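You operate a simulated robot arm through the tools that you are given. There is no shell and no other tool. Be economical: measure what you need, move in short steps, check, and stop when the job is done.

Carry out the task below with a simulated robot arm. There is one attempt and no reset: what you move stays moved.

Task
Fill the upright joint with the green spreader and tape it while wet.
Fine: the open stretch between the large boards by the primer table; filler from the grey tray; tools go back on that table; the other spreader, screw heads and patches stay untouched. Set down upright: tape holder.

The check looks at the end state, three seconds after you hand in, the way a careful person would. Anything else that was tipped, shoved, dropped, spilled or broken makes it a failure.

Robot
A 6-joint arm with a two-finger parallel gripper, fixed in place. Base frame: the origin is at the foot of the arm, x ahead of it, y to its left, z up. Readings come in mm, rad, newtons and seconds.
With the tool pointing down near the work surface it reaches from about 160 to 840 mm from the base axis. Its first joint turns from -2.897 to 2.897 rad. Payload 3.91 kg.
Tool frame: the origin (TCP) lies between the finger pads and is the grasp point; the fingertips stand 30 mm ahead of it; z points along the fingers, y is the line along which they close. Largest opening 110 mm; finger width 20, thickness 10; the body of the gripper, 48 by 112 mm, starts 55 mm behind the TCP.
Orientation is that of the tool frame in the base frame, as a unit quaternion [w, x, y, z]. With the fingers straight down and closing along the base's y, the tool's x points along the base's -x, its y along +y and its z along -z.

Tools
- The arm moves only by the tool apply_moves. Its argument "rows" is a list of rows, each an object (a shift or turn left out is 0, a gripper value left out holds the last) with "delta_pos": the shift along the tool's x, y, z in units of 25 mm (1.0 is 25 mm), a list of three; "dr": the turn, a rotation vector about the tool's x, y, z in units of 5 degrees (1.0 is 5 degrees), a list of three; "grip": the opening in per cent of the stroke, from 0 (shut) to 100 (fully open). In form: [{"delta_pos": [dx, dy, dz], "dr": [rx, ry, rz], "grip": grip}, ...]. A call has 1 to 20 rows; each row shifts and turns the commanded pose from where the row before left it, along the tool's axes as they then stand. A call with a number of a shift or a turn outside -1 to 1 is refused whole. A row lasts 0.2 s, in which the tool goes at most 50 mm and 0.15 rad; a call with a longer step from one row to the next is refused whole, and so is a gripper value outside its range. Where a pose cannot be reached the arm comes as near as it can. A force on the tool above 90 N (or 10 N above the force at the start of the call, whichever is more), or a blocked arm, ends the call early, and 0.2 s more pass. Each finger travels about 108 mm/s and halts on what it meets, pressing with about 37 N; the grip force reading is that of the motor and also rises with nothing between the fingers. The clock runs only during rows and for 0.2 s after the last one: add rows that do not move to give the fingers time. The reply holds the time, the measured pose of the TCP, the force on the tool along the base axes, the opening and the grip force, in the units named above and with some noise, with the torque about the TCP (base axes, N m) and any sound that the robot's microphone picked up.
- Cameras (640 x 400 px; columns grow to the right, rows downward): "scene" is fixed at [401.4, -648.8, 1443.3]; the picture's right is [0.97, -0.23, 0.00], its down [-0.11, -0.46, -0.88] and it looks along [0.20, 0.86, -0.48] (base axes); focal length 275 px, centre (320, 200). "wrist" rides on the gripper at [77, 7, -114] in the tool frame; the picture's right is [-0.09, 1.00, 0.00], its down [-0.80, -0.07, -0.59] and it looks along [-0.59, -0.05, 0.80] (tool axes); focal length 270 px, centre (320, 200). There is no depth. A picture from a camera that has moved, and an enlarged one, comes with that camera's place and axes in the base frame and with its lens.
- get_image(camera): a new picture of that camera. No time passes.
- lift_body(by): slides the trunk up (or, below 0, down) by that many mm; the arm rides with it, the base frame stays. It gives what a move gives, with no picture.
- inspect(camera, box): a new picture of the part [left, top, right, bottom] of that camera's present view, enlarged. No time passes.
- sign_off(): hands the job in; it is judged then, once.

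Go step by step. Nothing tells you positions but the pictures and the camera data: compare them with the known pose of the tool, close in by small moves and look again before you grip or let go. The budget is 120 turns and 68 pictures, counting those below and the enlarged ones. Unless the task says otherwise, let go and move clear before handing in, and close with one line.

The tools are called after ">>>" as name(argument=value, ...) on one line, values as JSON. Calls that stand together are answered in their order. apply_moves: Moves the arm, as the interface text tells. Its arguments: {"type":"object","properties":{"rows":{"type":"array","items":{"type":"object","properties":{"delta_pos":{"type":"array","items":{"type":"number"}},"dr":{"type":"array","items":{"type":"number"}},"grip":{"type":"number"}}}}},"required":["rows"]} The other tools are called the same way: lift_body (by) slides the trunk up or down; get_image (camera) takes a picture; inspect (camera, box) takes an enlarged picture of a part of a camera's view; sign_off () hands the job in.

At the start:

```text
t: 0.0
eef_pos: [238.3, 268.2, 1363.4]
ee_rot: [0.0, 0.0, 1.0, 0.0]
wrist_force: [-0.8, 0.7, -0.3]
ft_torque: [0.01, 0.01, 0.03]
finger_gap: 110.1
gripper_force: 0.0
trunk travel left (down, up): [-475.0, 65.0]
```

scene: 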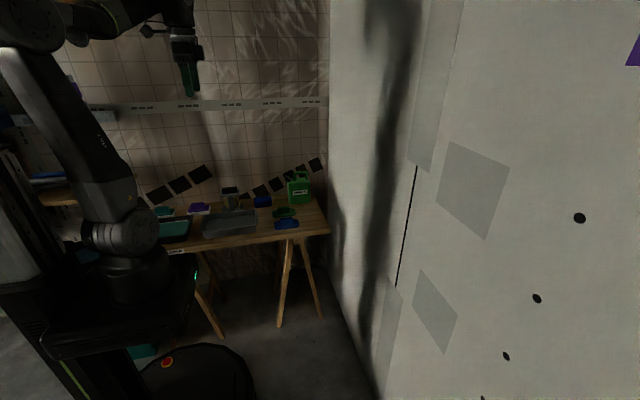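
wrist: 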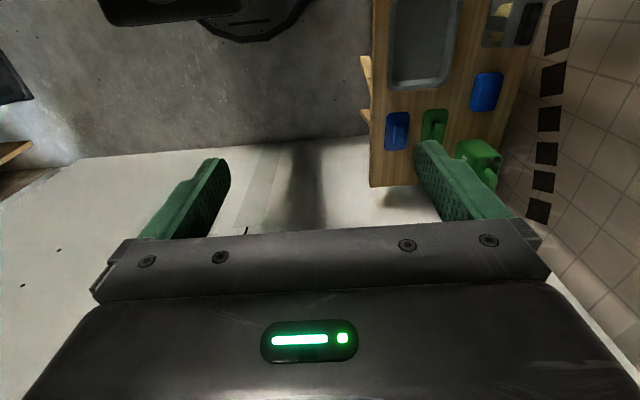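

I see a work table with trays and spreaders by the tiled wall, and a plasterboard wall with an upright joint on the right. I'll look closer at both.

>>> inspect(camera="scene", box=[130, 150, 340, 280])

>>> inspect(camera="scene", box=[330, 0, 640, 400])

>>> inspect(camera="wrist", box=[200, 0, 640, 240])

>>> inspect(camera="scene", box=[0, 60, 220, 260])

```text
3.05 times, centred on (235, 215) of scene
camera zoom: at [401.4, -648.8, 1443.3], right [0.97, -0.23, 0.0], down [-0.11, -0.46, -0.88], along [0.2, 0.86, -0.48], focal length 837 px, centre (579, 154)
```

zoom: 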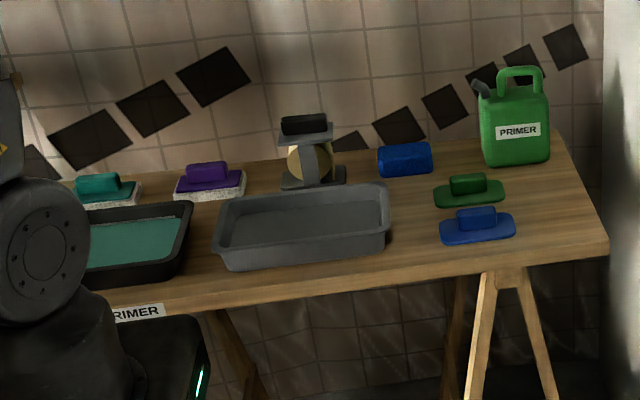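

```text
1.00 times, centred on (485, 200) of scene (not enlarged: the box is as wide or as high as the picture)
camera zoom: at [401.4, -648.8, 1443.3], right [0.97, -0.23, 0.0], down [-0.11, -0.46, -0.88], along [0.2, 0.86, -0.48], focal length 275 px, centre (155, 200)
```

zoom: 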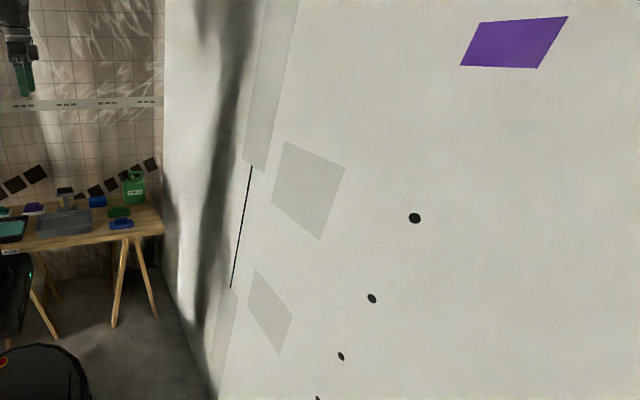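

```text
1.45 times, centred on (420, 120) of wrist
camera zoom: at [160.9, 273.8, 1478.2], right [0.09, 1.0, 0.0], down [0.8, -0.07, 0.59], along [0.59, -0.05, -0.8], focal length 393 px, centre (174, 316)
```

zoom: 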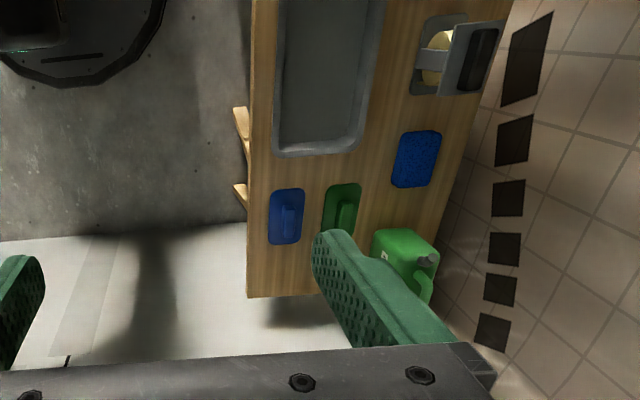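

```text
2.00 times, centred on (110, 160) of scene
camera zoom: at [401.4, -648.8, 1443.3], right [0.97, -0.23, 0.0], down [-0.11, -0.46, -0.88], along [0.2, 0.86, -0.48], focal length 549 px, centre (740, 280)
```

zoom: 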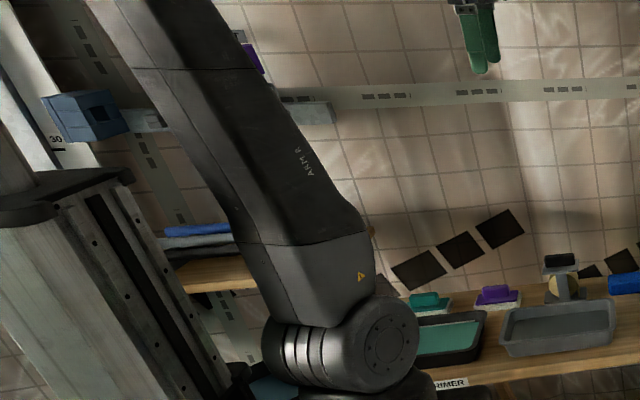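

The green spreader seems to be near (497, 600, 690) and the tape holder near (236, 703). The wall is at about x=800, with the open joint at y≈-48 from z≈745 to 1177. I'll lower the trunk a bit and go above the spreader for a closer look.

>>> lift_body(by=-150)

>>> apply_moves(rows=[{"delta_pos": [-0.6, 0.9, 0.6]}, {"delta_pos": [-0.6, 0.9, 0.6]}, {"delta_pos": [-0.6, 0.9, 0.6]}, {"delta_pos": [-0.6, 0.9, 0.6]}, {"delta_pos": [-0.6, 0.9, 0.6]}, {"delta_pos": [-0.6, 0.9, 0.6]}, {"delta_pos": [-0.6, 0.9, 0.6]}, {"delta_pos": [-0.6, 0.9, 0.6]}, {"delta_pos": [-0.6, 0.9, 0.6]}, {"delta_pos": [-0.6, 0.9, 0.6]}, {"delta_pos": [-0.6, 0.9, 0.6]}, {"delta_pos": [-0.6, 0.9, 0.6]}])

>>> get_image(camera="wrist")

>>> get_image(camera="scene")

```text
t: 1.8
eef_pos: [238.6, 267.2, 1213.2]
ee_rot: [0.0, 0.0, 1.0, 0.001]
wrist_force: [0.2, -0.2, -1.0]
ft_torque: [0.01, -0.03, 0.01]
finger_gap: 110.1
gripper_force: 0.1
trunk travel left (down, up): [-325.0, 215.0]
```

```text
t: 4.3
eef_pos: [419.4, 536.3, 1032.7]
ee_rot: [0.001, -0.001, 1.0, 0.0]
wrist_force: [-0.7, 0.1, 0.4]
ft_torque: [-0.01, -0.05, 0.03]
finger_gap: 109.9
gripper_force: 0.1
trunk travel left (down, up): [-325.0, 215.0]
```

```text
61 pictures are left
camera wrist: at [341.8, 543.5, 1147.1], right [0.09, 1.0, 0.0], down [0.8, -0.07, 0.59], along [0.59, -0.05, -0.8], focal length 270 px, centre (320, 200)
```

wrist: 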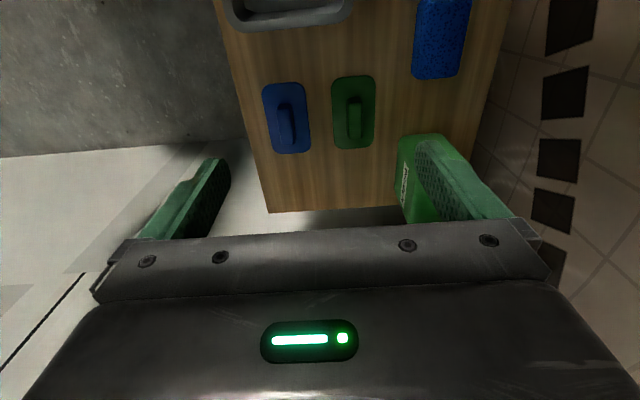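

```text
60 pictures are left
```

scene: 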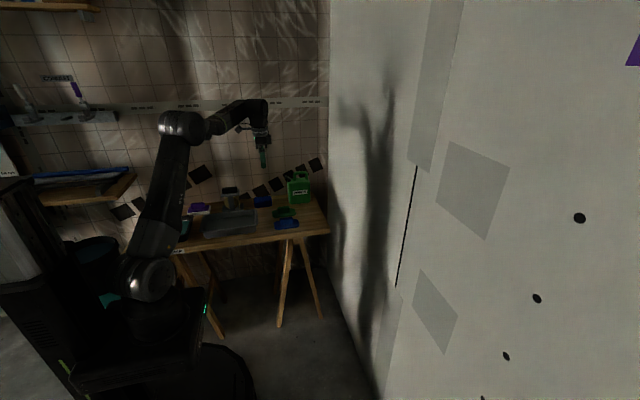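

The green spreader is at about (500, 586), with its handle running along x, so the current closing direction is right. I'll go above it with the fingers partly closed.

>>> apply_moves(rows=[{"delta_pos": [-0.65, 0.4, 1], "grip": 55}, {"delta_pos": [-0.65, 0.4, 1]}, {"delta_pos": [-0.65, 0.4, 1]}, {"delta_pos": [-0.65, 0.4, 1]}, {"delta_pos": [-0.65, 0.4, 1]}, {"delta_pos": [0, 0, 1]}, {"delta_pos": [0, 0, 1]}])

>>> get_image(camera="wrist")

>>> inspect(camera="scene", box=[170, 100, 340, 240])

```text
t: 6.0
eef_pos: [500.1, 587.5, 857.1]
ee_rot: [0.0, -0.001, 1.0, 0.0]
wrist_force: [0.1, 0.7, -0.3]
ft_torque: [0.02, 0.0, 0.01]
finger_gap: 60.5
gripper_force: 0.1
trunk travel left (down, up): [-325.0, 215.0]
```

```text
59 pictures are left
camera wrist: at [422.7, 594.3, 971.7], right [0.09, 1.0, 0.0], down [0.8, -0.07, 0.59], along [0.59, -0.05, -0.8], focal length 270 px, centre (320, 200)
```

wrist: 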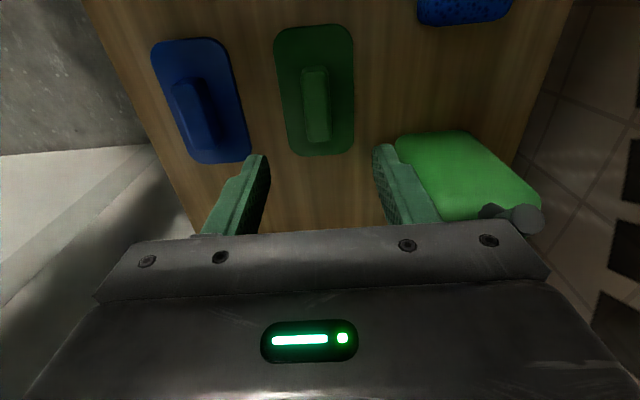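

```text
2.86 times, centred on (255, 170) of scene
camera zoom: at [401.4, -648.8, 1443.3], right [0.97, -0.23, 0.0], down [-0.11, -0.46, -0.88], along [0.2, 0.86, -0.48], focal length 785 px, centre (506, 286)
```

zoom: 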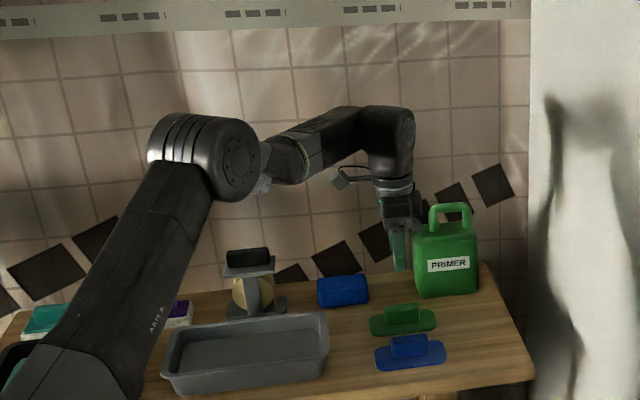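

The jug stands clear at x>545, y>668, and the handle centre is about (500, 584). I'll descend in stages.

>>> apply_moves(rows=[{"delta_pos": [0, -0.12, 1]}, {"delta_pos": [0, 0, 1]}, {"delta_pos": [0, 0, 1]}, {"delta_pos": [0, 0, 1]}])

>>> get_image(camera="wrist")

>>> inspect(camera="scene", box=[240, 160, 330, 240])

```text
t: 7.0
eef_pos: [501.1, 587.7, 759.5]
ee_rot: [0.0, -0.001, 1.0, 0.0]
wrist_force: [1.2, 0.0, 0.1]
ft_torque: [-0.02, 0.01, -0.01]
finger_gap: 60.5
gripper_force: 0.1
trunk travel left (down, up): [-325.0, 215.0]
```

```text
57 pictures are left
camera wrist: at [423.5, 594.0, 873.4], right [0.09, 1.0, 0.0], down [0.8, -0.07, 0.59], along [0.59, -0.05, -0.8], focal length 270 px, centre (320, 200)
```

wrist: 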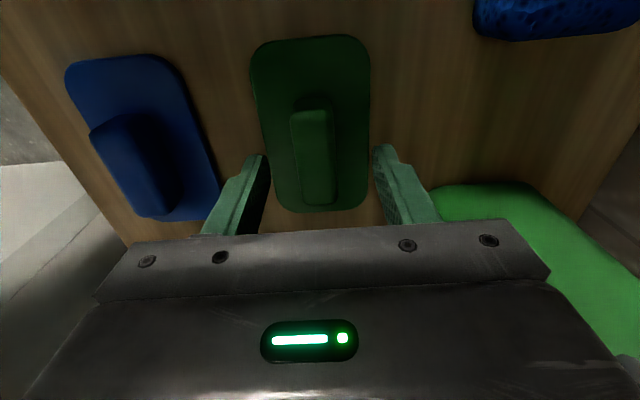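

```text
5.00 times, centred on (285, 200) of scene
camera zoom: at [401.4, -648.8, 1443.3], right [0.97, -0.23, 0.0], down [-0.11, -0.46, -0.88], along [0.2, 0.86, -0.48], focal length 1373 px, centre (495, 200)
```

zoom: 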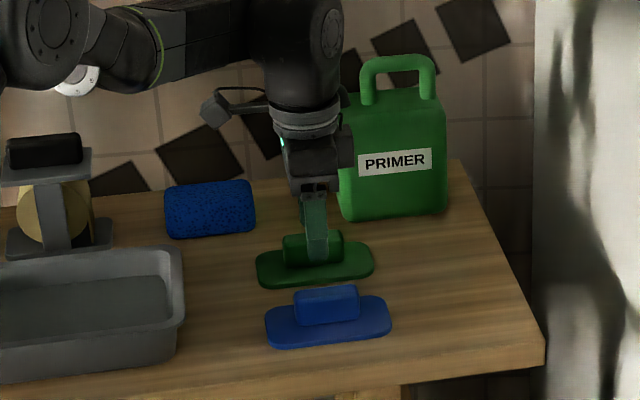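

The fingers straddle the handle and are centred. I'll ease down a little more while watching the force.

>>> apply_moves(rows=[{"delta_pos": [0, 0, 0.4]}, {"delta_pos": [0, 0, 0.2]}, {"delta_pos": [0, 0, 0]}])

>>> inspect(camera="scene", box=[260, 180, 310, 220])

```text
t: 7.8
eef_pos: [499.7, 584.5, 742.9]
ee_rot: [0.0, 0.0, 1.0, 0.0]
wrist_force: [-0.1, 0.0, -0.7]
ft_torque: [0.02, 0.02, 0.0]
finger_gap: 60.5
gripper_force: 0.1
trunk travel left (down, up): [-325.0, 215.0]
```

```text
10.00 times, centred on (285, 200) of scene
camera zoom: at [401.4, -648.8, 1443.3], right [0.97, -0.23, 0.0], down [-0.11, -0.46, -0.88], along [0.2, 0.86, -0.48], focal length 2747 px, centre (670, 200)
```

zoom: 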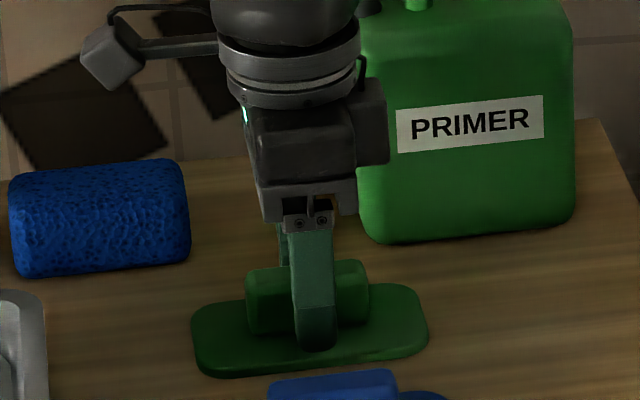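

The tips are about 10 mm above the plate. I'll go down 6 mm more and close on the handle.

>>> apply_moves(rows=[{"delta_pos": [0, 0, 0.24]}, {"grip": 30}, {"grip": 10}, {"grip": 0}, {}, {}])

```text
t: 9.2
eef_pos: [500.8, 583.9, 738.2]
ee_rot: [0.001, 0.0, 1.0, 0.001]
wrist_force: [-0.8, 0.4, 0.1]
ft_torque: [0.0, 0.02, 0.0]
finger_gap: 23.3
gripper_force: 36.9
trunk travel left (down, up): [-325.0, 215.0]
```

I have it, with a 23 mm handle grip. I'll lift and travel toward the grey tray, staying high, then look.

>>> apply_moves(rows=[{"delta_pos": [0, 0, -1]}, {"delta_pos": [0, 0, -1]}, {"delta_pos": [0, 0, -1]}, {"delta_pos": [0, 0, -1]}, {"delta_pos": [0, 0, -1]}, {"delta_pos": [0, 0, -1]}, {"delta_pos": [0, 0, -1]}, {"delta_pos": [1, -0.2, 0]}, {"delta_pos": [1, -0.2, 0]}, {"delta_pos": [1, -0.2, 0]}, {"delta_pos": [1, -0.2, 0]}, {"delta_pos": [1, -0.2, 0]}, {"delta_pos": [1, -0.2, 0]}, {"delta_pos": [1, -0.2, 0]}, {"delta_pos": [1, -0.2, 0]}, {"delta_pos": [1, -0.2, 0]}, {"delta_pos": [1, 0, 0]}])

>>> get_image(camera="wrist")

>>> inspect(camera="scene", box=[170, 130, 310, 250])

```text
t: 12.8
eef_pos: [249.9, 540.0, 911.7]
ee_rot: [0.0, 0.0, 1.0, 0.0]
wrist_force: [-0.2, 0.1, -0.6]
ft_torque: [0.0, -0.01, 0.0]
finger_gap: 23.2
gripper_force: 37.3
trunk travel left (down, up): [-325.0, 215.0]
```

```text
54 pictures are left
camera wrist: at [171.6, 546.8, 1026.5], right [0.09, 1.0, 0.0], down [0.8, -0.07, 0.59], along [0.59, -0.05, -0.8], focal length 270 px, centre (320, 200)
```

wrist: 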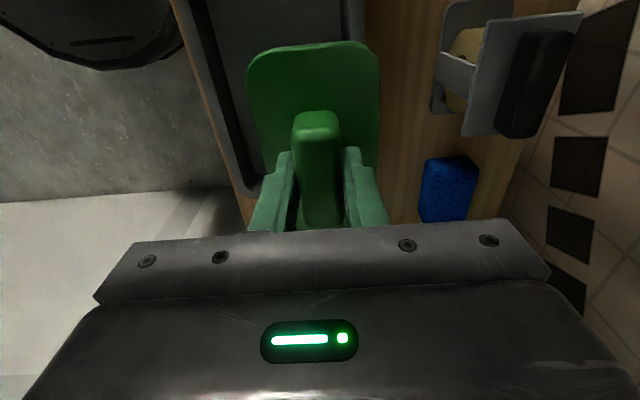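

```text
3.33 times, centred on (240, 190) of scene
camera zoom: at [401.4, -648.8, 1443.3], right [0.97, -0.23, 0.0], down [-0.11, -0.46, -0.88], along [0.2, 0.86, -0.48], focal length 916 px, centre (587, 233)
```

zoom: 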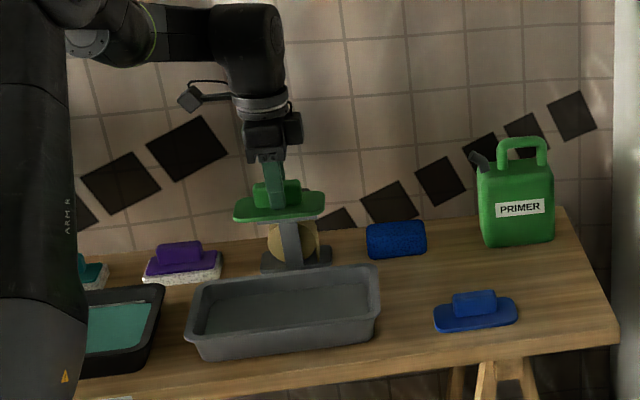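

The tray rim spans about x 121–365 and y 450–590, so its centre is (243, 520). I'll centre over it and lower toward the filler.

>>> apply_moves(rows=[{"delta_pos": [0.28, -0.8, 0]}, {"delta_pos": [0, 0, 1]}, {"delta_pos": [0, 0, 1]}, {"delta_pos": [0, 0, 1]}, {"delta_pos": [0, 0, 1]}, {"delta_pos": [0, 0, 0.6]}, {}])

>>> get_image(camera="wrist")

>>> inspect(camera="scene", box=[200, 170, 270, 240])

```text
t: 14.3
eef_pos: [244.5, 518.9, 796.3]
ee_rot: [0.0, 0.0, 1.0, 0.0]
wrist_force: [0.2, -0.6, -0.8]
ft_torque: [0.01, 0.01, 0.01]
finger_gap: 23.5
gripper_force: 36.8
trunk travel left (down, up): [-325.0, 215.0]
```

```text
52 pictures are left
camera wrist: at [165.5, 526.2, 910.4], right [0.09, 1.0, 0.0], down [0.8, -0.07, 0.59], along [0.59, -0.05, -0.8], focal length 270 px, centre (320, 200)
```

wrist: 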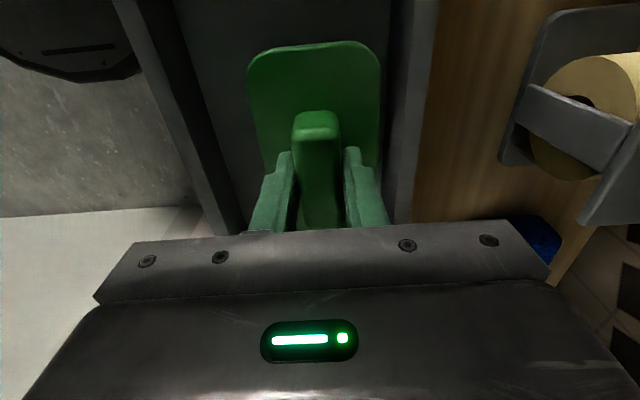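

```text
5.71 times, centred on (235, 205) of scene
camera zoom: at [401.4, -648.8, 1443.3], right [0.97, -0.23, 0.0], down [-0.11, -0.46, -0.88], along [0.2, 0.86, -0.48], focal length 1570 px, centre (806, 171)
```

zoom: 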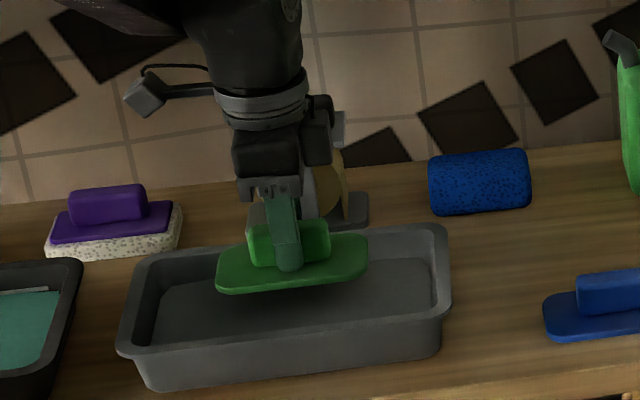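

Centred over the tray. I'll lower slowly into the filler.

>>> apply_moves(rows=[{"delta_pos": [0, 0, 0.6]}, {"delta_pos": [0, 0, 0.4]}, {"delta_pos": [0, 0, 0.2]}, {"delta_pos": [0, 0, 0.1]}, {}])

>>> inspect(camera="scene", box=[200, 180, 260, 240])

```text
t: 15.6
eef_pos: [243.1, 518.1, 764.8]
ee_rot: [0.0, -0.001, 1.0, 0.0]
wrist_force: [0.2, -0.1, -0.4]
ft_torque: [0.01, 0.0, -0.04]
finger_gap: 23.4
gripper_force: 36.8
trunk travel left (down, up): [-325.0, 215.0]
```

```text
6.67 times, centred on (230, 210) of scene
camera zoom: at [401.4, -648.8, 1443.3], right [0.97, -0.23, 0.0], down [-0.11, -0.46, -0.88], along [0.2, 0.86, -0.48], focal length 1831 px, centre (920, 133)
```

zoom: 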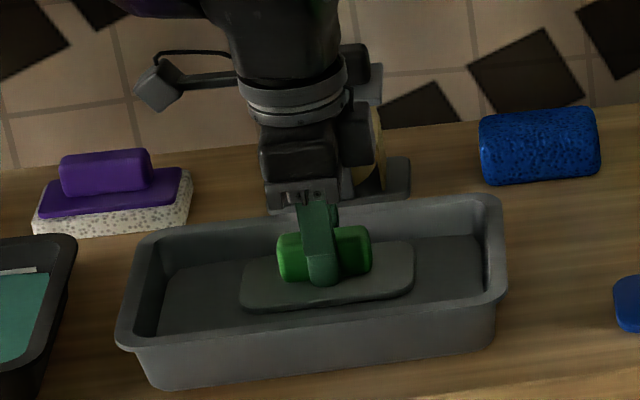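

The plate has turned grey all over, so it's loaded. I'll lift out and study the joint closely.

>>> apply_moves(rows=[{"delta_pos": [0, 0, -0.4]}, {"delta_pos": [0, 0, -1]}, {"delta_pos": [0, 0, -1]}, {"delta_pos": [0, 0, -1]}, {"delta_pos": [0, 0, -1]}, {"delta_pos": [0, 0, -1]}, {"delta_pos": [0, 0, -1]}])

>>> inspect(camera="scene", box=[375, 130, 475, 210])

>>> inspect(camera="scene", box=[365, 240, 465, 320])

>>> inspect(camera="scene", box=[180, 130, 310, 240])

```text
t: 17.1
eef_pos: [244.4, 520.9, 926.8]
ee_rot: [0.0, 0.0, 1.0, 0.0]
wrist_force: [-0.4, -0.2, 0.4]
ft_torque: [-0.04, 0.03, 0.02]
finger_gap: 23.5
gripper_force: 37.2
trunk travel left (down, up): [-325.0, 215.0]
```

```text
5.00 times, centred on (425, 170) of scene
camera zoom: at [401.4, -648.8, 1443.3], right [0.97, -0.23, 0.0], down [-0.11, -0.46, -0.88], along [0.2, 0.86, -0.48], focal length 1373 px, centre (-205, 350)
```

zoom: 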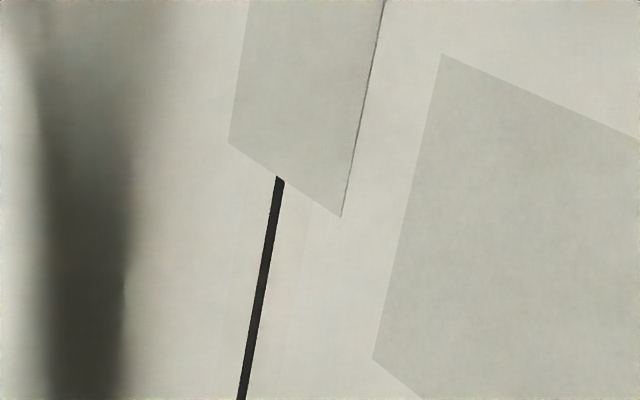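

```text
5.00 times, centred on (415, 280) of scene
camera zoom: at [401.4, -648.8, 1443.3], right [0.97, -0.23, 0.0], down [-0.11, -0.46, -0.88], along [0.2, 0.86, -0.48], focal length 1373 px, centre (-155, -200)
```

zoom: 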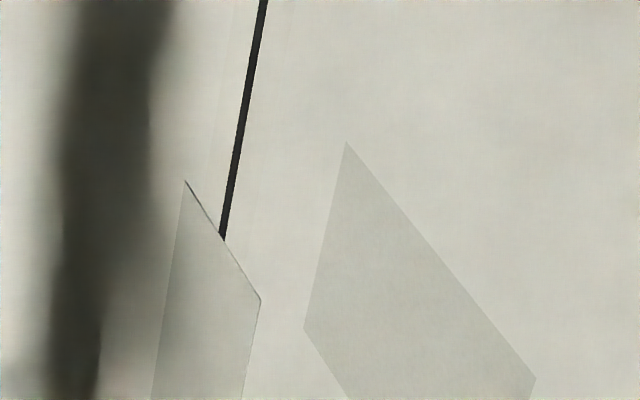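

```text
3.64 times, centred on (245, 185) of scene
camera zoom: at [401.4, -648.8, 1443.3], right [0.97, -0.23, 0.0], down [-0.11, -0.46, -0.88], along [0.2, 0.86, -0.48], focal length 999 px, centre (593, 254)
```

zoom: 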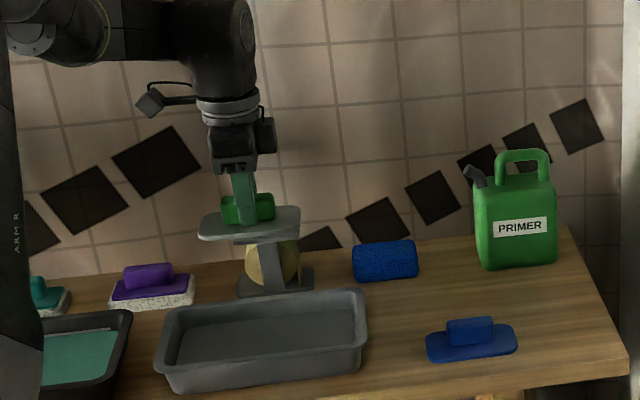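

The joint runs at about y=-45 from z≈732 to 1176, with 110 mm covered stretches above and below it. The patches start beyond y=-140. I'll swing the loaded spreader over in front of the wall, still pointing down.

>>> apply_moves(rows=[{"delta_pos": [-0.4, -1, 0]}, {"delta_pos": [-0.4, -1, 0]}, {"delta_pos": [-0.4, -1, 0]}, {"delta_pos": [-0.4, -1, 0]}, {"delta_pos": [-0.4, -1, 0]}, {"delta_pos": [-0.4, -1, 0]}, {"delta_pos": [-0.4, -1, 0]}, {"delta_pos": [-0.4, -1, 0]}, {"delta_pos": [-0.4, -1, 0]}, {"delta_pos": [-0.4, -1, 0]}, {"delta_pos": [-0.4, -1, 0]}, {"delta_pos": [-0.4, -1, 0]}, {"delta_pos": [-0.4, -1, 0]}, {"delta_pos": [-0.4, -1, 0]}, {"delta_pos": [-0.4, -1, 0]}, {"delta_pos": [-0.4, -1, 0]}, {"delta_pos": [-0.4, -1, 0]}, {"delta_pos": [-0.4, -1, 0]}, {"delta_pos": [-0.4, -1, 0]}, {"delta_pos": [-0.4, -1, 0]}])

>>> apply_moves(rows=[{"delta_pos": [0, -1, 0]}, {"delta_pos": [0, -1, 0]}, {"delta_pos": [0, -0.6, 0]}, {"dr": [0, -1, 0]}, {"dr": [0, -1, 0]}, {"dr": [0, -1, 0]}, {"dr": [0, -1, 0]}, {"dr": [0, -1, 0]}, {"dr": [0, -1, 0]}, {"dr": [0, -1, 0]}, {"dr": [0, -1, 0]}, {"dr": [0, -1, 0]}])

>>> apply_moves(rows=[{"dr": [0, -1, 0]}, {"dr": [0, -1, 0]}, {"dr": [0, -1, 0]}, {"dr": [0, -1, 0]}, {"dr": [0, -1, 0]}, {"dr": [0, -1, 0]}, {"dr": [0, -1, 0]}, {"dr": [0, -1, 0]}, {"dr": [0, -1, 0]}])

>>> get_image(camera="wrist")

>>> get_image(camera="scene")

```text
t: 21.4
eef_pos: [443.5, 16.9, 926.6]
ee_rot: [0.0, 0.0, 1.0, 0.0]
wrist_force: [-0.1, -0.3, -0.7]
ft_torque: [0.01, 0.03, 0.02]
finger_gap: 23.8
gripper_force: 36.9
trunk travel left (down, up): [-325.0, 215.0]
```

```text
t: 23.9
eef_pos: [443.7, -46.1, 925.0]
ee_rot: [0.364, -0.001, 0.932, 0.001]
wrist_force: [0.3, 0.6, 0.2]
ft_torque: [-0.03, 0.05, 0.02]
finger_gap: 23.3
gripper_force: 36.9
trunk travel left (down, up): [-325.0, 215.0]
```

```text
t: 25.9
eef_pos: [443.8, -45.8, 926.3]
ee_rot: [0.362, 0.0, 0.932, 0.0]
wrist_force: [-0.5, 0.1, -1.2]
ft_torque: [0.04, -0.01, 0.02]
finger_gap: 23.3
gripper_force: 37.2
out of reach, approached as far as the arm can: row 1, 2, 3, 4, 5, 6, 7, 8, 9
trunk travel left (down, up): [-325.0, 215.0]
```

```text
46 pictures are left
camera wrist: at [308.5, -39.5, 958.0], right [0.06, 1.0, 0.06], down [0.19, -0.07, 0.98], along [0.98, -0.05, -0.19], focal length 270 px, centre (320, 200)
```

wrist: 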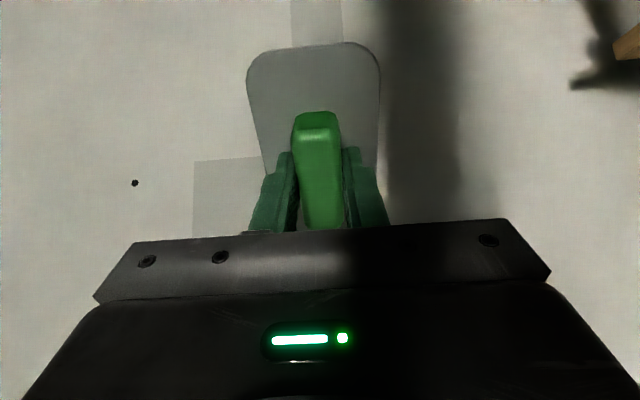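

```text
45 pictures are left
```

scene: 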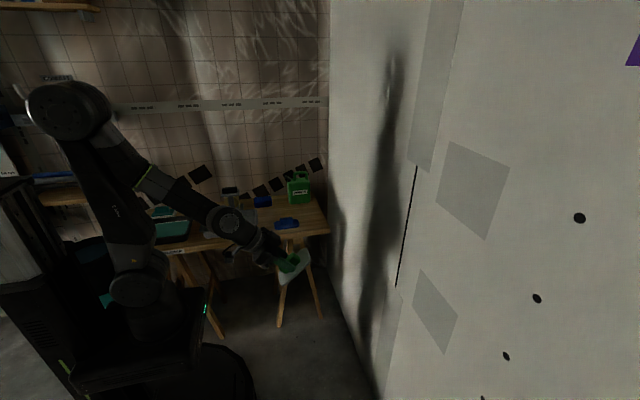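

The wrist hit its limit at about 42° this close in. I'll move forward along base x first, then continue the turn.

>>> apply_moves(rows=[{"delta_pos": [-0.738, 0, 0.674]}, {"delta_pos": [-0.738, 0, 0.674]}, {"delta_pos": [-0.738, 0, 0.674]}, {"delta_pos": [-0.738, 0, 0.674]}])

```text
t: 26.9
eef_pos: [545.8, -44.8, 926.4]
ee_rot: [0.362, 0.0, 0.932, 0.0]
wrist_force: [0.5, 0.4, -1.0]
ft_torque: [0.02, 0.02, -0.01]
finger_gap: 23.7
gripper_force: 36.9
trunk travel left (down, up): [-325.0, 215.0]
```

>>> apply_moves(rows=[{"delta_pos": [-0.738, 0, 0.674]}, {"delta_pos": [-0.738, 0, 0.674]}, {"delta_pos": [-0.738, 0, 0.674]}, {"delta_pos": [-0.738, 0, 0.674]}, {"dr": [0, -1, 0]}, {"dr": [0, -1, 0]}, {"dr": [0, -1, 0]}, {"dr": [0, -1, 0]}, {"dr": [0, -1, 0]}, {"dr": [0, -1, 0]}, {"dr": [0, -1, 0]}, {"dr": [0, -1, 0]}, {"dr": [0, -1, 0]}, {"dr": [0, -0.52, 0]}])

```text
t: 29.9
eef_pos: [642.8, -45.1, 925.6]
ee_rot: [0.403, 0.0, 0.915, 0.0]
wrist_force: [0.1, 0.4, -0.9]
ft_torque: [-0.01, 0.03, 0.01]
finger_gap: 23.3
gripper_force: 36.7
out of reach, approached as far as the arm can: row 6, 7, 8, 9, 10, 11, 12, 13
trunk travel left (down, up): [-325.0, 215.0]
```

The wrist limit depends on arm height: the shoulder is too high relative to the work. I'll lower the trunk so the forearm reaches upward.

>>> apply_moves(rows=[{"delta_pos": [-0.67, 0, -0.74]}, {"delta_pos": [-0.67, 0, -0.74]}, {"delta_pos": [-0.67, 0, -0.74]}, {"delta_pos": [-0.67, 0, -0.74]}, {"delta_pos": [-0.67, 0, -0.74]}, {"delta_pos": [-0.67, 0, -0.74]}])

>>> lift_body(by=-300)

>>> get_image(camera="scene")

```text
t: 31.4
eef_pos: [622.7, -46.7, 1073.4]
ee_rot: [0.423, 0.0, 0.906, 0.001]
wrist_force: [-0.5, -0.4, -1.1]
ft_torque: [-0.01, 0.01, 0.02]
finger_gap: 23.4
gripper_force: 36.9
trunk travel left (down, up): [-325.0, 215.0]
```

```text
t: 34.4
eef_pos: [622.8, -46.8, 774.5]
ee_rot: [0.423, 0.0, 0.906, 0.0]
wrist_force: [0.4, 0.1, -1.9]
ft_torque: [-0.01, 0.01, 0.0]
finger_gap: 23.4
gripper_force: 37.3
trunk travel left (down, up): [-25.0, 515.0]
```

```text
44 pictures are left
```

scene: 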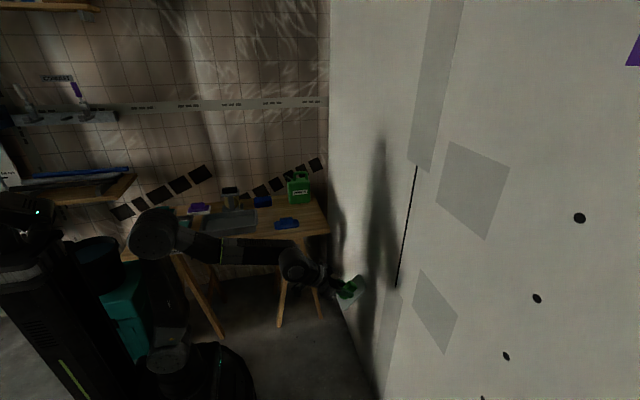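

Now I'll raise and turn toward horizontal.

>>> apply_moves(rows=[{"delta_pos": [-0.766, 0, -0.643]}, {"delta_pos": [-0.766, 0, -0.643]}, {"delta_pos": [-0.766, 0, -0.643]}, {"delta_pos": [-0.766, 0, -0.643]}, {"delta_pos": [-0.766, 0, -0.643]}, {"delta_pos": [-0.766, 0, -0.643]}, {"delta_pos": [-0.766, 0, -0.643]}, {"delta_pos": [-0.766, 0, -0.643]}, {"delta_pos": [-0.766, 0, -0.643]}, {"delta_pos": [-0.766, 0, -0.643]}, {"dr": [0, -1, 0]}, {"dr": [0, -1, 0]}, {"dr": [0, -1, 0]}, {"dr": [0, -1, 0]}, {"dr": [0, -1, 0]}, {"dr": [0, -1, 0]}, {"dr": [0, -1, 0]}, {"dr": [0, -1, 0]}])

```text
t: 38.1
eef_pos: [621.8, -46.7, 1024.2]
ee_rot: [0.693, 0.0, 0.721, 0.0]
wrist_force: [-0.5, -0.6, -1.3]
ft_torque: [0.02, 0.0, 0.02]
finger_gap: 23.5
gripper_force: 37.0
trunk travel left (down, up): [-25.0, 515.0]
```

Nearly horizontal now. I'll finish the turn, approach to x≈700, and test how low this pose can go.

>>> apply_moves(rows=[{"dr": [0, -0.46, 0]}, {"delta_pos": [0, 0, 1]}, {"delta_pos": [0, 0, 1]}, {"delta_pos": [0, 0, 1]}])

>>> apply_moves(rows=[{"delta_pos": [1, 0, 0]}, {"delta_pos": [1, 0, 0]}, {"delta_pos": [1, 0, 0]}, {"delta_pos": [1, 0, 0]}, {"delta_pos": [1, 0, 0]}, {"delta_pos": [1, 0, 0]}, {"delta_pos": [1, 0, 0]}, {"delta_pos": [1, 0, 0]}, {"delta_pos": [1, 0, 0]}])

>>> get_image(camera="wrist")

>>> get_image(camera="scene")

```text
t: 39.1
eef_pos: [696.7, -45.3, 1020.7]
ee_rot: [0.692, 0.001, 0.722, 0.0]
wrist_force: [-0.4, 1.0, -1.4]
ft_torque: [0.01, 0.04, 0.01]
finger_gap: 23.2
gripper_force: 36.7
out of reach, approached as far as the arm can: row 1
trunk travel left (down, up): [-25.0, 515.0]
```

```text
t: 41.1
eef_pos: [690.2, -58.7, 855.8]
ee_rot: [0.692, 0.0, 0.722, 0.0]
wrist_force: [0.2, -0.3, -0.3]
ft_torque: [0.04, 0.03, 0.0]
finger_gap: 23.1
gripper_force: 37.5
out of reach, approached as far as the arm can: row 1, 2, 3, 4
trunk travel left (down, up): [-25.0, 515.0]
```

```text
43 pictures are left
camera wrist: at [571.2, -51.5, 783.7], right [0.0, 1.0, 0.09], down [-0.56, -0.07, 0.82], along [0.83, -0.05, 0.56], focal length 270 px, centre (320, 200)
```

wrist: 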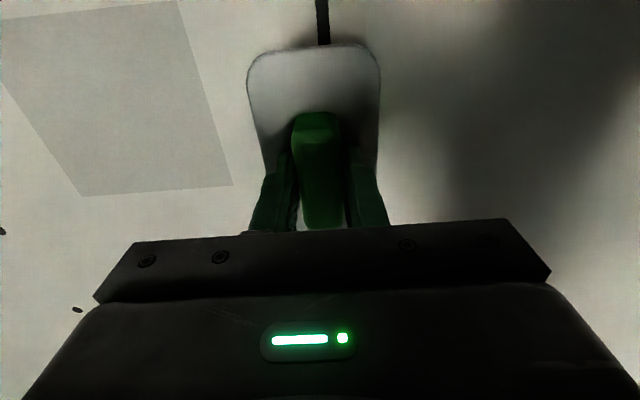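

```text
42 pictures are left
```

scene: 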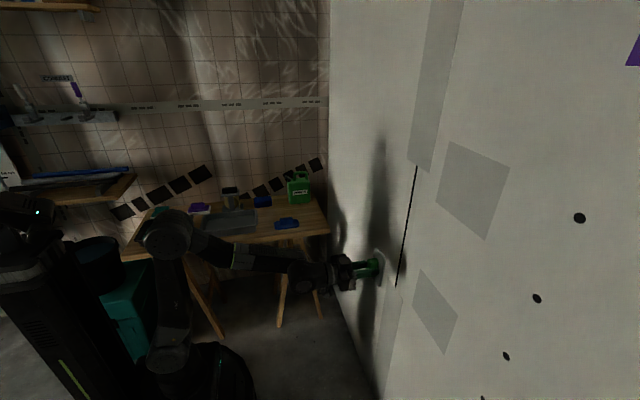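

The pose reaches low. I'll correct the last 2.4° and the y offset here.

>>> apply_moves(rows=[{"dr": [0, -0.48, 0]}, {"delta_pos": [0, 0.5, 0]}, {}])

>>> inspect(camera="wrist", box=[200, 0, 440, 150])

```text
t: 42.0
eef_pos: [690.3, -46.1, 856.4]
ee_rot: [0.707, 0.0, 0.707, 0.0]
wrist_force: [-0.7, -0.5, -1.1]
ft_torque: [-0.03, 0.01, -0.01]
finger_gap: 23.4
gripper_force: 36.8
trunk travel left (down, up): [-25.0, 515.0]
```

```text
2.67 times, centred on (320, 75) of wrist
camera zoom: at [574.5, -39.7, 779.5], right [0.0, 1.0, 0.09], down [-0.59, -0.07, 0.8], along [0.8, -0.05, 0.59], focal length 721 px, centre (320, 533)
```

zoom: 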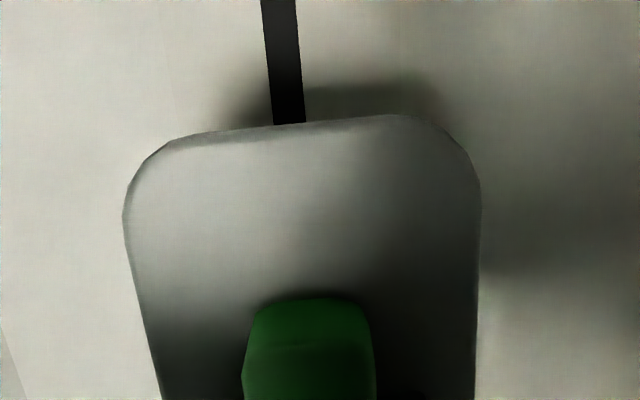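

The joint is at y≈-50. I'll shift slightly, lower to near the bottom of the joint, and check the lower edge.

>>> apply_moves(rows=[{"delta_pos": [1, -0.12, 0]}, {"delta_pos": [1, 0, 0]}, {"delta_pos": [0.3, 0, 0.6]}, {"delta_pos": [0, 0, 0.6]}, {}])

>>> get_image(camera="wrist")

>>> inspect(camera="scene", box=[330, 220, 430, 320])

```text
t: 43.1
eef_pos: [720.0, -49.3, 798.7]
ee_rot: [0.707, -0.001, 0.707, 0.001]
wrist_force: [0.5, -0.8, -1.2]
ft_torque: [0.01, 0.02, -0.01]
finger_gap: 23.5
gripper_force: 37.4
trunk travel left (down, up): [-25.0, 515.0]
```

```text
40 pictures are left
camera wrist: at [604.8, -43.2, 721.4], right [0.0, 1.0, 0.09], down [-0.59, -0.07, 0.8], along [0.8, -0.05, 0.59], focal length 270 px, centre (320, 200)
```

wrist: 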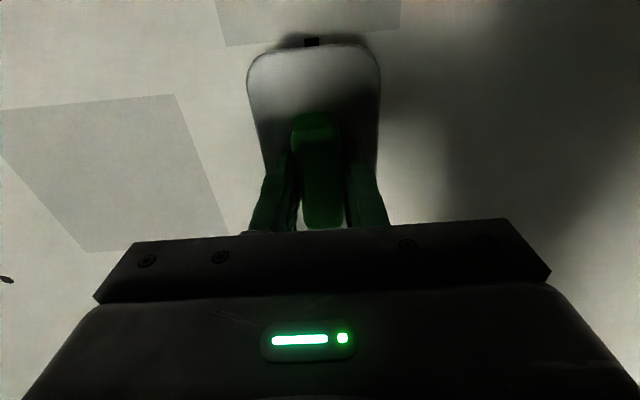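

```text
4.00 times, centred on (380, 270) of scene
camera zoom: at [401.4, -648.8, 1443.3], right [0.97, -0.23, 0.0], down [-0.11, -0.46, -0.88], along [0.2, 0.86, -0.48], focal length 1099 px, centre (80, -80)
```

zoom: 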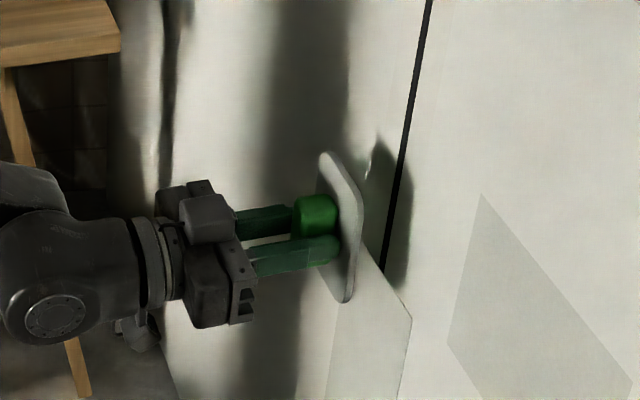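

The joint bottom is at z≈741, y≈-51, with the wall at x≈798. I'll raise 7 mm to stay off the covered strip and close in gently.

>>> apply_moves(rows=[{"delta_pos": [-0.28, -0.06, 0.6]}, {"delta_pos": [0, 0, 0.4]}, {"delta_pos": [0, 0, 0.2]}, {}])

>>> apply_moves(rows=[{"delta_pos": [0, 0, 0.08]}, {"delta_pos": [0, 0, 0.08]}, {}])

```text
t: 44.1
eef_pos: [749.0, -51.8, 803.1]
ee_rot: [0.707, 0.0, 0.707, 0.0]
wrist_force: [0.5, 0.6, -1.8]
ft_torque: [0.0, 0.04, 0.02]
finger_gap: 23.3
gripper_force: 36.6
trunk travel left (down, up): [-25.0, 515.0]
```

```text
t: 45.0
eef_pos: [754.7, -50.9, 804.9]
ee_rot: [0.707, -0.001, 0.707, 0.001]
wrist_force: [0.3, 0.2, -0.1]
ft_torque: [-0.01, 0.01, 0.0]
finger_gap: 23.4
gripper_force: 37.3
trunk travel left (down, up): [-25.0, 515.0]
```

>>> apply_moves(rows=[{"delta_pos": [0, 0, 0.06]}, {"delta_pos": [0, 0, 0.06]}, {}])

>>> inspect(camera="scene", box=[350, 230, 420, 310])

```text
t: 45.8
eef_pos: [757.0, -50.4, 805.6]
ee_rot: [0.707, 0.0, 0.707, 0.001]
wrist_force: [-0.2, 0.0, -0.1]
ft_torque: [0.06, 0.04, -0.04]
finger_gap: 23.7
gripper_force: 36.8
trunk travel left (down, up): [-25.0, 515.0]
```

```text
5.00 times, centred on (385, 270) of scene
camera zoom: at [401.4, -648.8, 1443.3], right [0.97, -0.23, 0.0], down [-0.11, -0.46, -0.88], along [0.2, 0.86, -0.48], focal length 1373 px, centre (-5, -150)
```

zoom: 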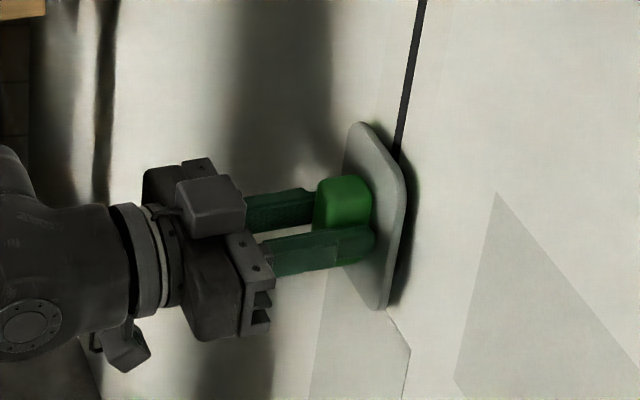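

Not quite touching yet. I'll continue in small steps.

>>> apply_moves(rows=[{"delta_pos": [0, 0, 0.06]}, {"delta_pos": [0, 0, 0.06]}, {}])

>>> apply_moves(rows=[{"delta_pos": [0, 0, 0.06]}, {}])

```text
t: 46.5
eef_pos: [760.4, -48.8, 805.1]
ee_rot: [0.707, -0.001, 0.707, 0.0]
wrist_force: [0.2, 0.0, -1.3]
ft_torque: [0.02, 0.0, 0.0]
finger_gap: 23.5
gripper_force: 36.9
trunk travel left (down, up): [-25.0, 515.0]
```

```text
t: 47.1
eef_pos: [762.5, -50.1, 805.8]
ee_rot: [0.707, -0.001, 0.707, 0.001]
wrist_force: [-0.1, -0.2, -1.2]
ft_torque: [0.0, -0.01, 0.01]
finger_gap: 23.5
gripper_force: 37.1
trunk travel left (down, up): [-25.0, 515.0]
```

>>> apply_moves(rows=[{"delta_pos": [0, 0, 0.06]}, {}])

>>> apply_moves(rows=[{"delta_pos": [0, 0, 0.06]}, {}])

>>> apply_moves(rows=[{"delta_pos": [0, 0, 0.06]}, {}])

>>> inspect(camera="scene", box=[350, 230, 420, 310])

```text
t: 47.8
eef_pos: [763.8, -50.4, 804.6]
ee_rot: [0.707, -0.001, 0.707, 0.001]
wrist_force: [0.0, -0.9, -0.8]
ft_torque: [-0.02, 0.04, -0.03]
finger_gap: 23.3
gripper_force: 37.1
trunk travel left (down, up): [-25.0, 515.0]
```

```text
t: 48.4
eef_pos: [764.9, -50.2, 804.6]
ee_rot: [0.707, -0.001, 0.707, 0.0]
wrist_force: [-0.2, 0.0, -1.5]
ft_torque: [-0.02, 0.03, 0.03]
finger_gap: 23.3
gripper_force: 37.4
trunk travel left (down, up): [-25.0, 515.0]
```

```text
t: 49.0
eef_pos: [765.9, -50.8, 805.3]
ee_rot: [0.707, -0.001, 0.707, 0.001]
wrist_force: [-0.1, 0.1, -1.5]
ft_torque: [0.0, -0.02, 0.01]
finger_gap: 23.4
gripper_force: 37.5
trunk travel left (down, up): [-25.0, 515.0]
```

```text
5.00 times, centred on (385, 270) of scene
camera zoom: at [401.4, -648.8, 1443.3], right [0.97, -0.23, 0.0], down [-0.11, -0.46, -0.88], along [0.2, 0.86, -0.48], focal length 1373 px, centre (-5, -150)
```

zoom: 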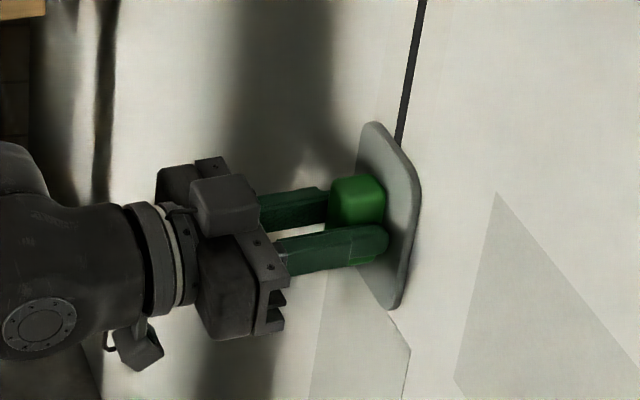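

>>> apply_moves(rows=[{"delta_pos": [0, 0, 0.06]}, {}])

>>> apply_moves(rows=[{"delta_pos": [0, 0, 0.06]}, {}])

>>> apply_moves(rows=[{"delta_pos": [0, 0, 0.06]}, {}])

```text
t: 49.5
eef_pos: [765.5, -50.3, 805.3]
ee_rot: [0.707, 0.0, 0.707, 0.001]
wrist_force: [-17.1, 1.0, -5.8]
ft_torque: [0.0, -0.36, -0.08]
finger_gap: 23.4
gripper_force: 37.0
trunk travel left (down, up): [-25.0, 515.0]
```

```text
t: 50.1
eef_pos: [768.3, -51.2, 806.9]
ee_rot: [0.707, 0.0, 0.707, 0.0]
wrist_force: [-32.1, 0.3, -8.9]
ft_torque: [0.01, 0.14, -0.04]
finger_gap: 23.5
gripper_force: 36.7
trunk travel left (down, up): [-25.0, 515.0]
```

```text
t: 50.8
eef_pos: [768.1, -51.9, 806.5]
ee_rot: [0.707, 0.0, 0.707, 0.001]
wrist_force: [-40.9, 3.1, -10.8]
ft_torque: [0.03, 0.21, -0.08]
finger_gap: 23.6
gripper_force: 37.1
trunk travel left (down, up): [-25.0, 515.0]
```

Contact is made. I'll ease to about 20 N and draw upward, checking partway.

>>> apply_moves(rows=[{"delta_pos": [0, 0, -0.06]}, {"delta_pos": [-0.3, 0, 0]}, {"delta_pos": [-0.4, 0, 0]}, {"delta_pos": [-0.4, 0, 0]}, {"delta_pos": [-0.4, 0, 0]}, {"delta_pos": [-0.4, 0, 0]}, {"delta_pos": [-0.4, 0, 0]}, {"delta_pos": [-0.4, 0, 0]}, {"delta_pos": [-0.4, 0, 0]}])

>>> inspect(camera="scene", box=[350, 150, 470, 310])

```text
t: 52.8
eef_pos: [766.9, -50.1, 884.6]
ee_rot: [0.707, -0.001, 0.707, 0.001]
wrist_force: [-15.4, -0.5, -5.4]
ft_torque: [-0.01, 0.1, -0.16]
finger_gap: 23.3
gripper_force: 36.4
trunk travel left (down, up): [-25.0, 515.0]
```

```text
2.50 times, centred on (410, 230) of scene
camera zoom: at [401.4, -648.8, 1443.3], right [0.97, -0.23, 0.0], down [-0.11, -0.46, -0.88], along [0.2, 0.86, -0.48], focal length 687 px, centre (95, 125)
```

zoom: 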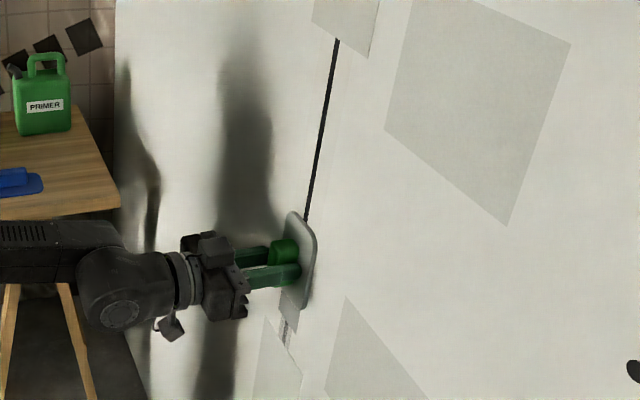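

>>> inspect(camera="scene", box=[375, 255, 415, 300])

```text
8.89 times, centred on (395, 278) of scene
camera zoom: at [401.4, -648.8, 1443.3], right [0.97, -0.23, 0.0], down [-0.11, -0.46, -0.88], along [0.2, 0.86, -0.48], focal length 2442 px, centre (-347, -489)
```

zoom: 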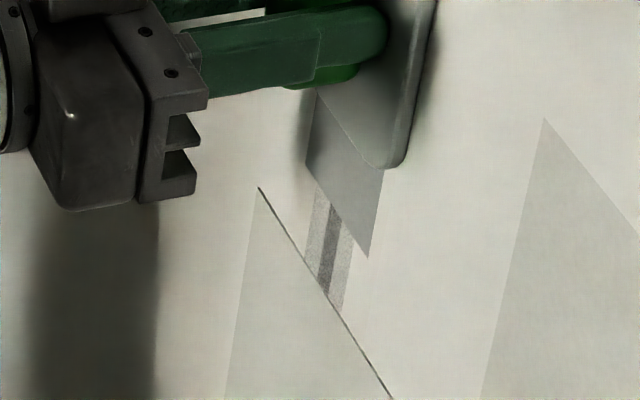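

The sweep leaves solid filler, but the lowest 40 mm is only thinly coated. I'll carry on to the top first, then rework the bottom end.

>>> apply_moves(rows=[{"delta_pos": [-0.4, 0, 0]}, {"delta_pos": [-0.4, 0, 0]}, {"delta_pos": [-0.4, 0, 0]}, {"delta_pos": [-0.4, 0, 0]}, {"delta_pos": [-0.4, 0, 0]}, {"delta_pos": [-0.4, 0, 0]}, {"delta_pos": [-0.4, 0, 0]}, {"delta_pos": [-0.4, 0, 0]}, {"delta_pos": [-0.4, 0, 0]}, {"delta_pos": [-0.4, 0, 0]}, {"delta_pos": [-0.4, 0, 0]}, {"delta_pos": [-0.4, 0, 0]}])

>>> inspect(camera="scene", box=[350, 130, 470, 310])

```text
t: 55.4
eef_pos: [767.9, -51.6, 934.6]
ee_rot: [0.708, -0.001, 0.706, 0.002]
wrist_force: [-16.0, -1.2, -1.5]
ft_torque: [0.01, 0.36, -0.34]
finger_gap: 23.6
gripper_force: 37.4
out of reach, approached as far as the arm can: row 6, 7, 8, 9, 10, 11, 12
trunk travel left (down, up): [-25.0, 515.0]
```

```text
2.22 times, centred on (410, 220) of scene
camera zoom: at [401.4, -648.8, 1443.3], right [0.97, -0.23, 0.0], down [-0.11, -0.46, -0.88], along [0.2, 0.86, -0.48], focal length 610 px, centre (120, 156)
```

zoom: 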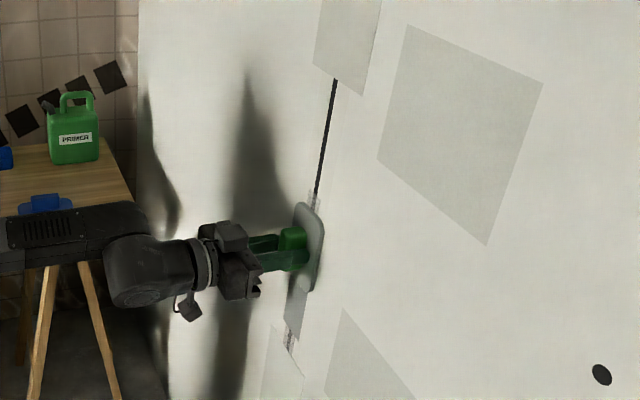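

The arm hit its wrist limit, so I'll continue the stroke with the trunk lift.

>>> lift_body(by=60)

>>> inspect(camera="scene", box=[370, 150, 430, 300])

```text
t: 56.4
eef_pos: [768.1, -51.8, 995.9]
ee_rot: [0.709, -0.002, 0.705, 0.002]
wrist_force: [-16.6, 0.0, -1.1]
ft_torque: [0.01, 1.03, -0.19]
finger_gap: 23.3
gripper_force: 36.6
trunk travel left (down, up): [-85.0, 455.0]
```

```text
2.67 times, centred on (400, 225) of scene
camera zoom: at [401.4, -648.8, 1443.3], right [0.97, -0.23, 0.0], down [-0.11, -0.46, -0.88], along [0.2, 0.86, -0.48], focal length 732 px, centre (107, 133)
```

zoom: 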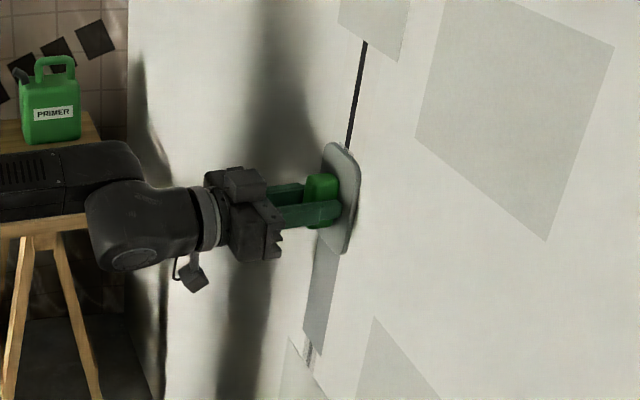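

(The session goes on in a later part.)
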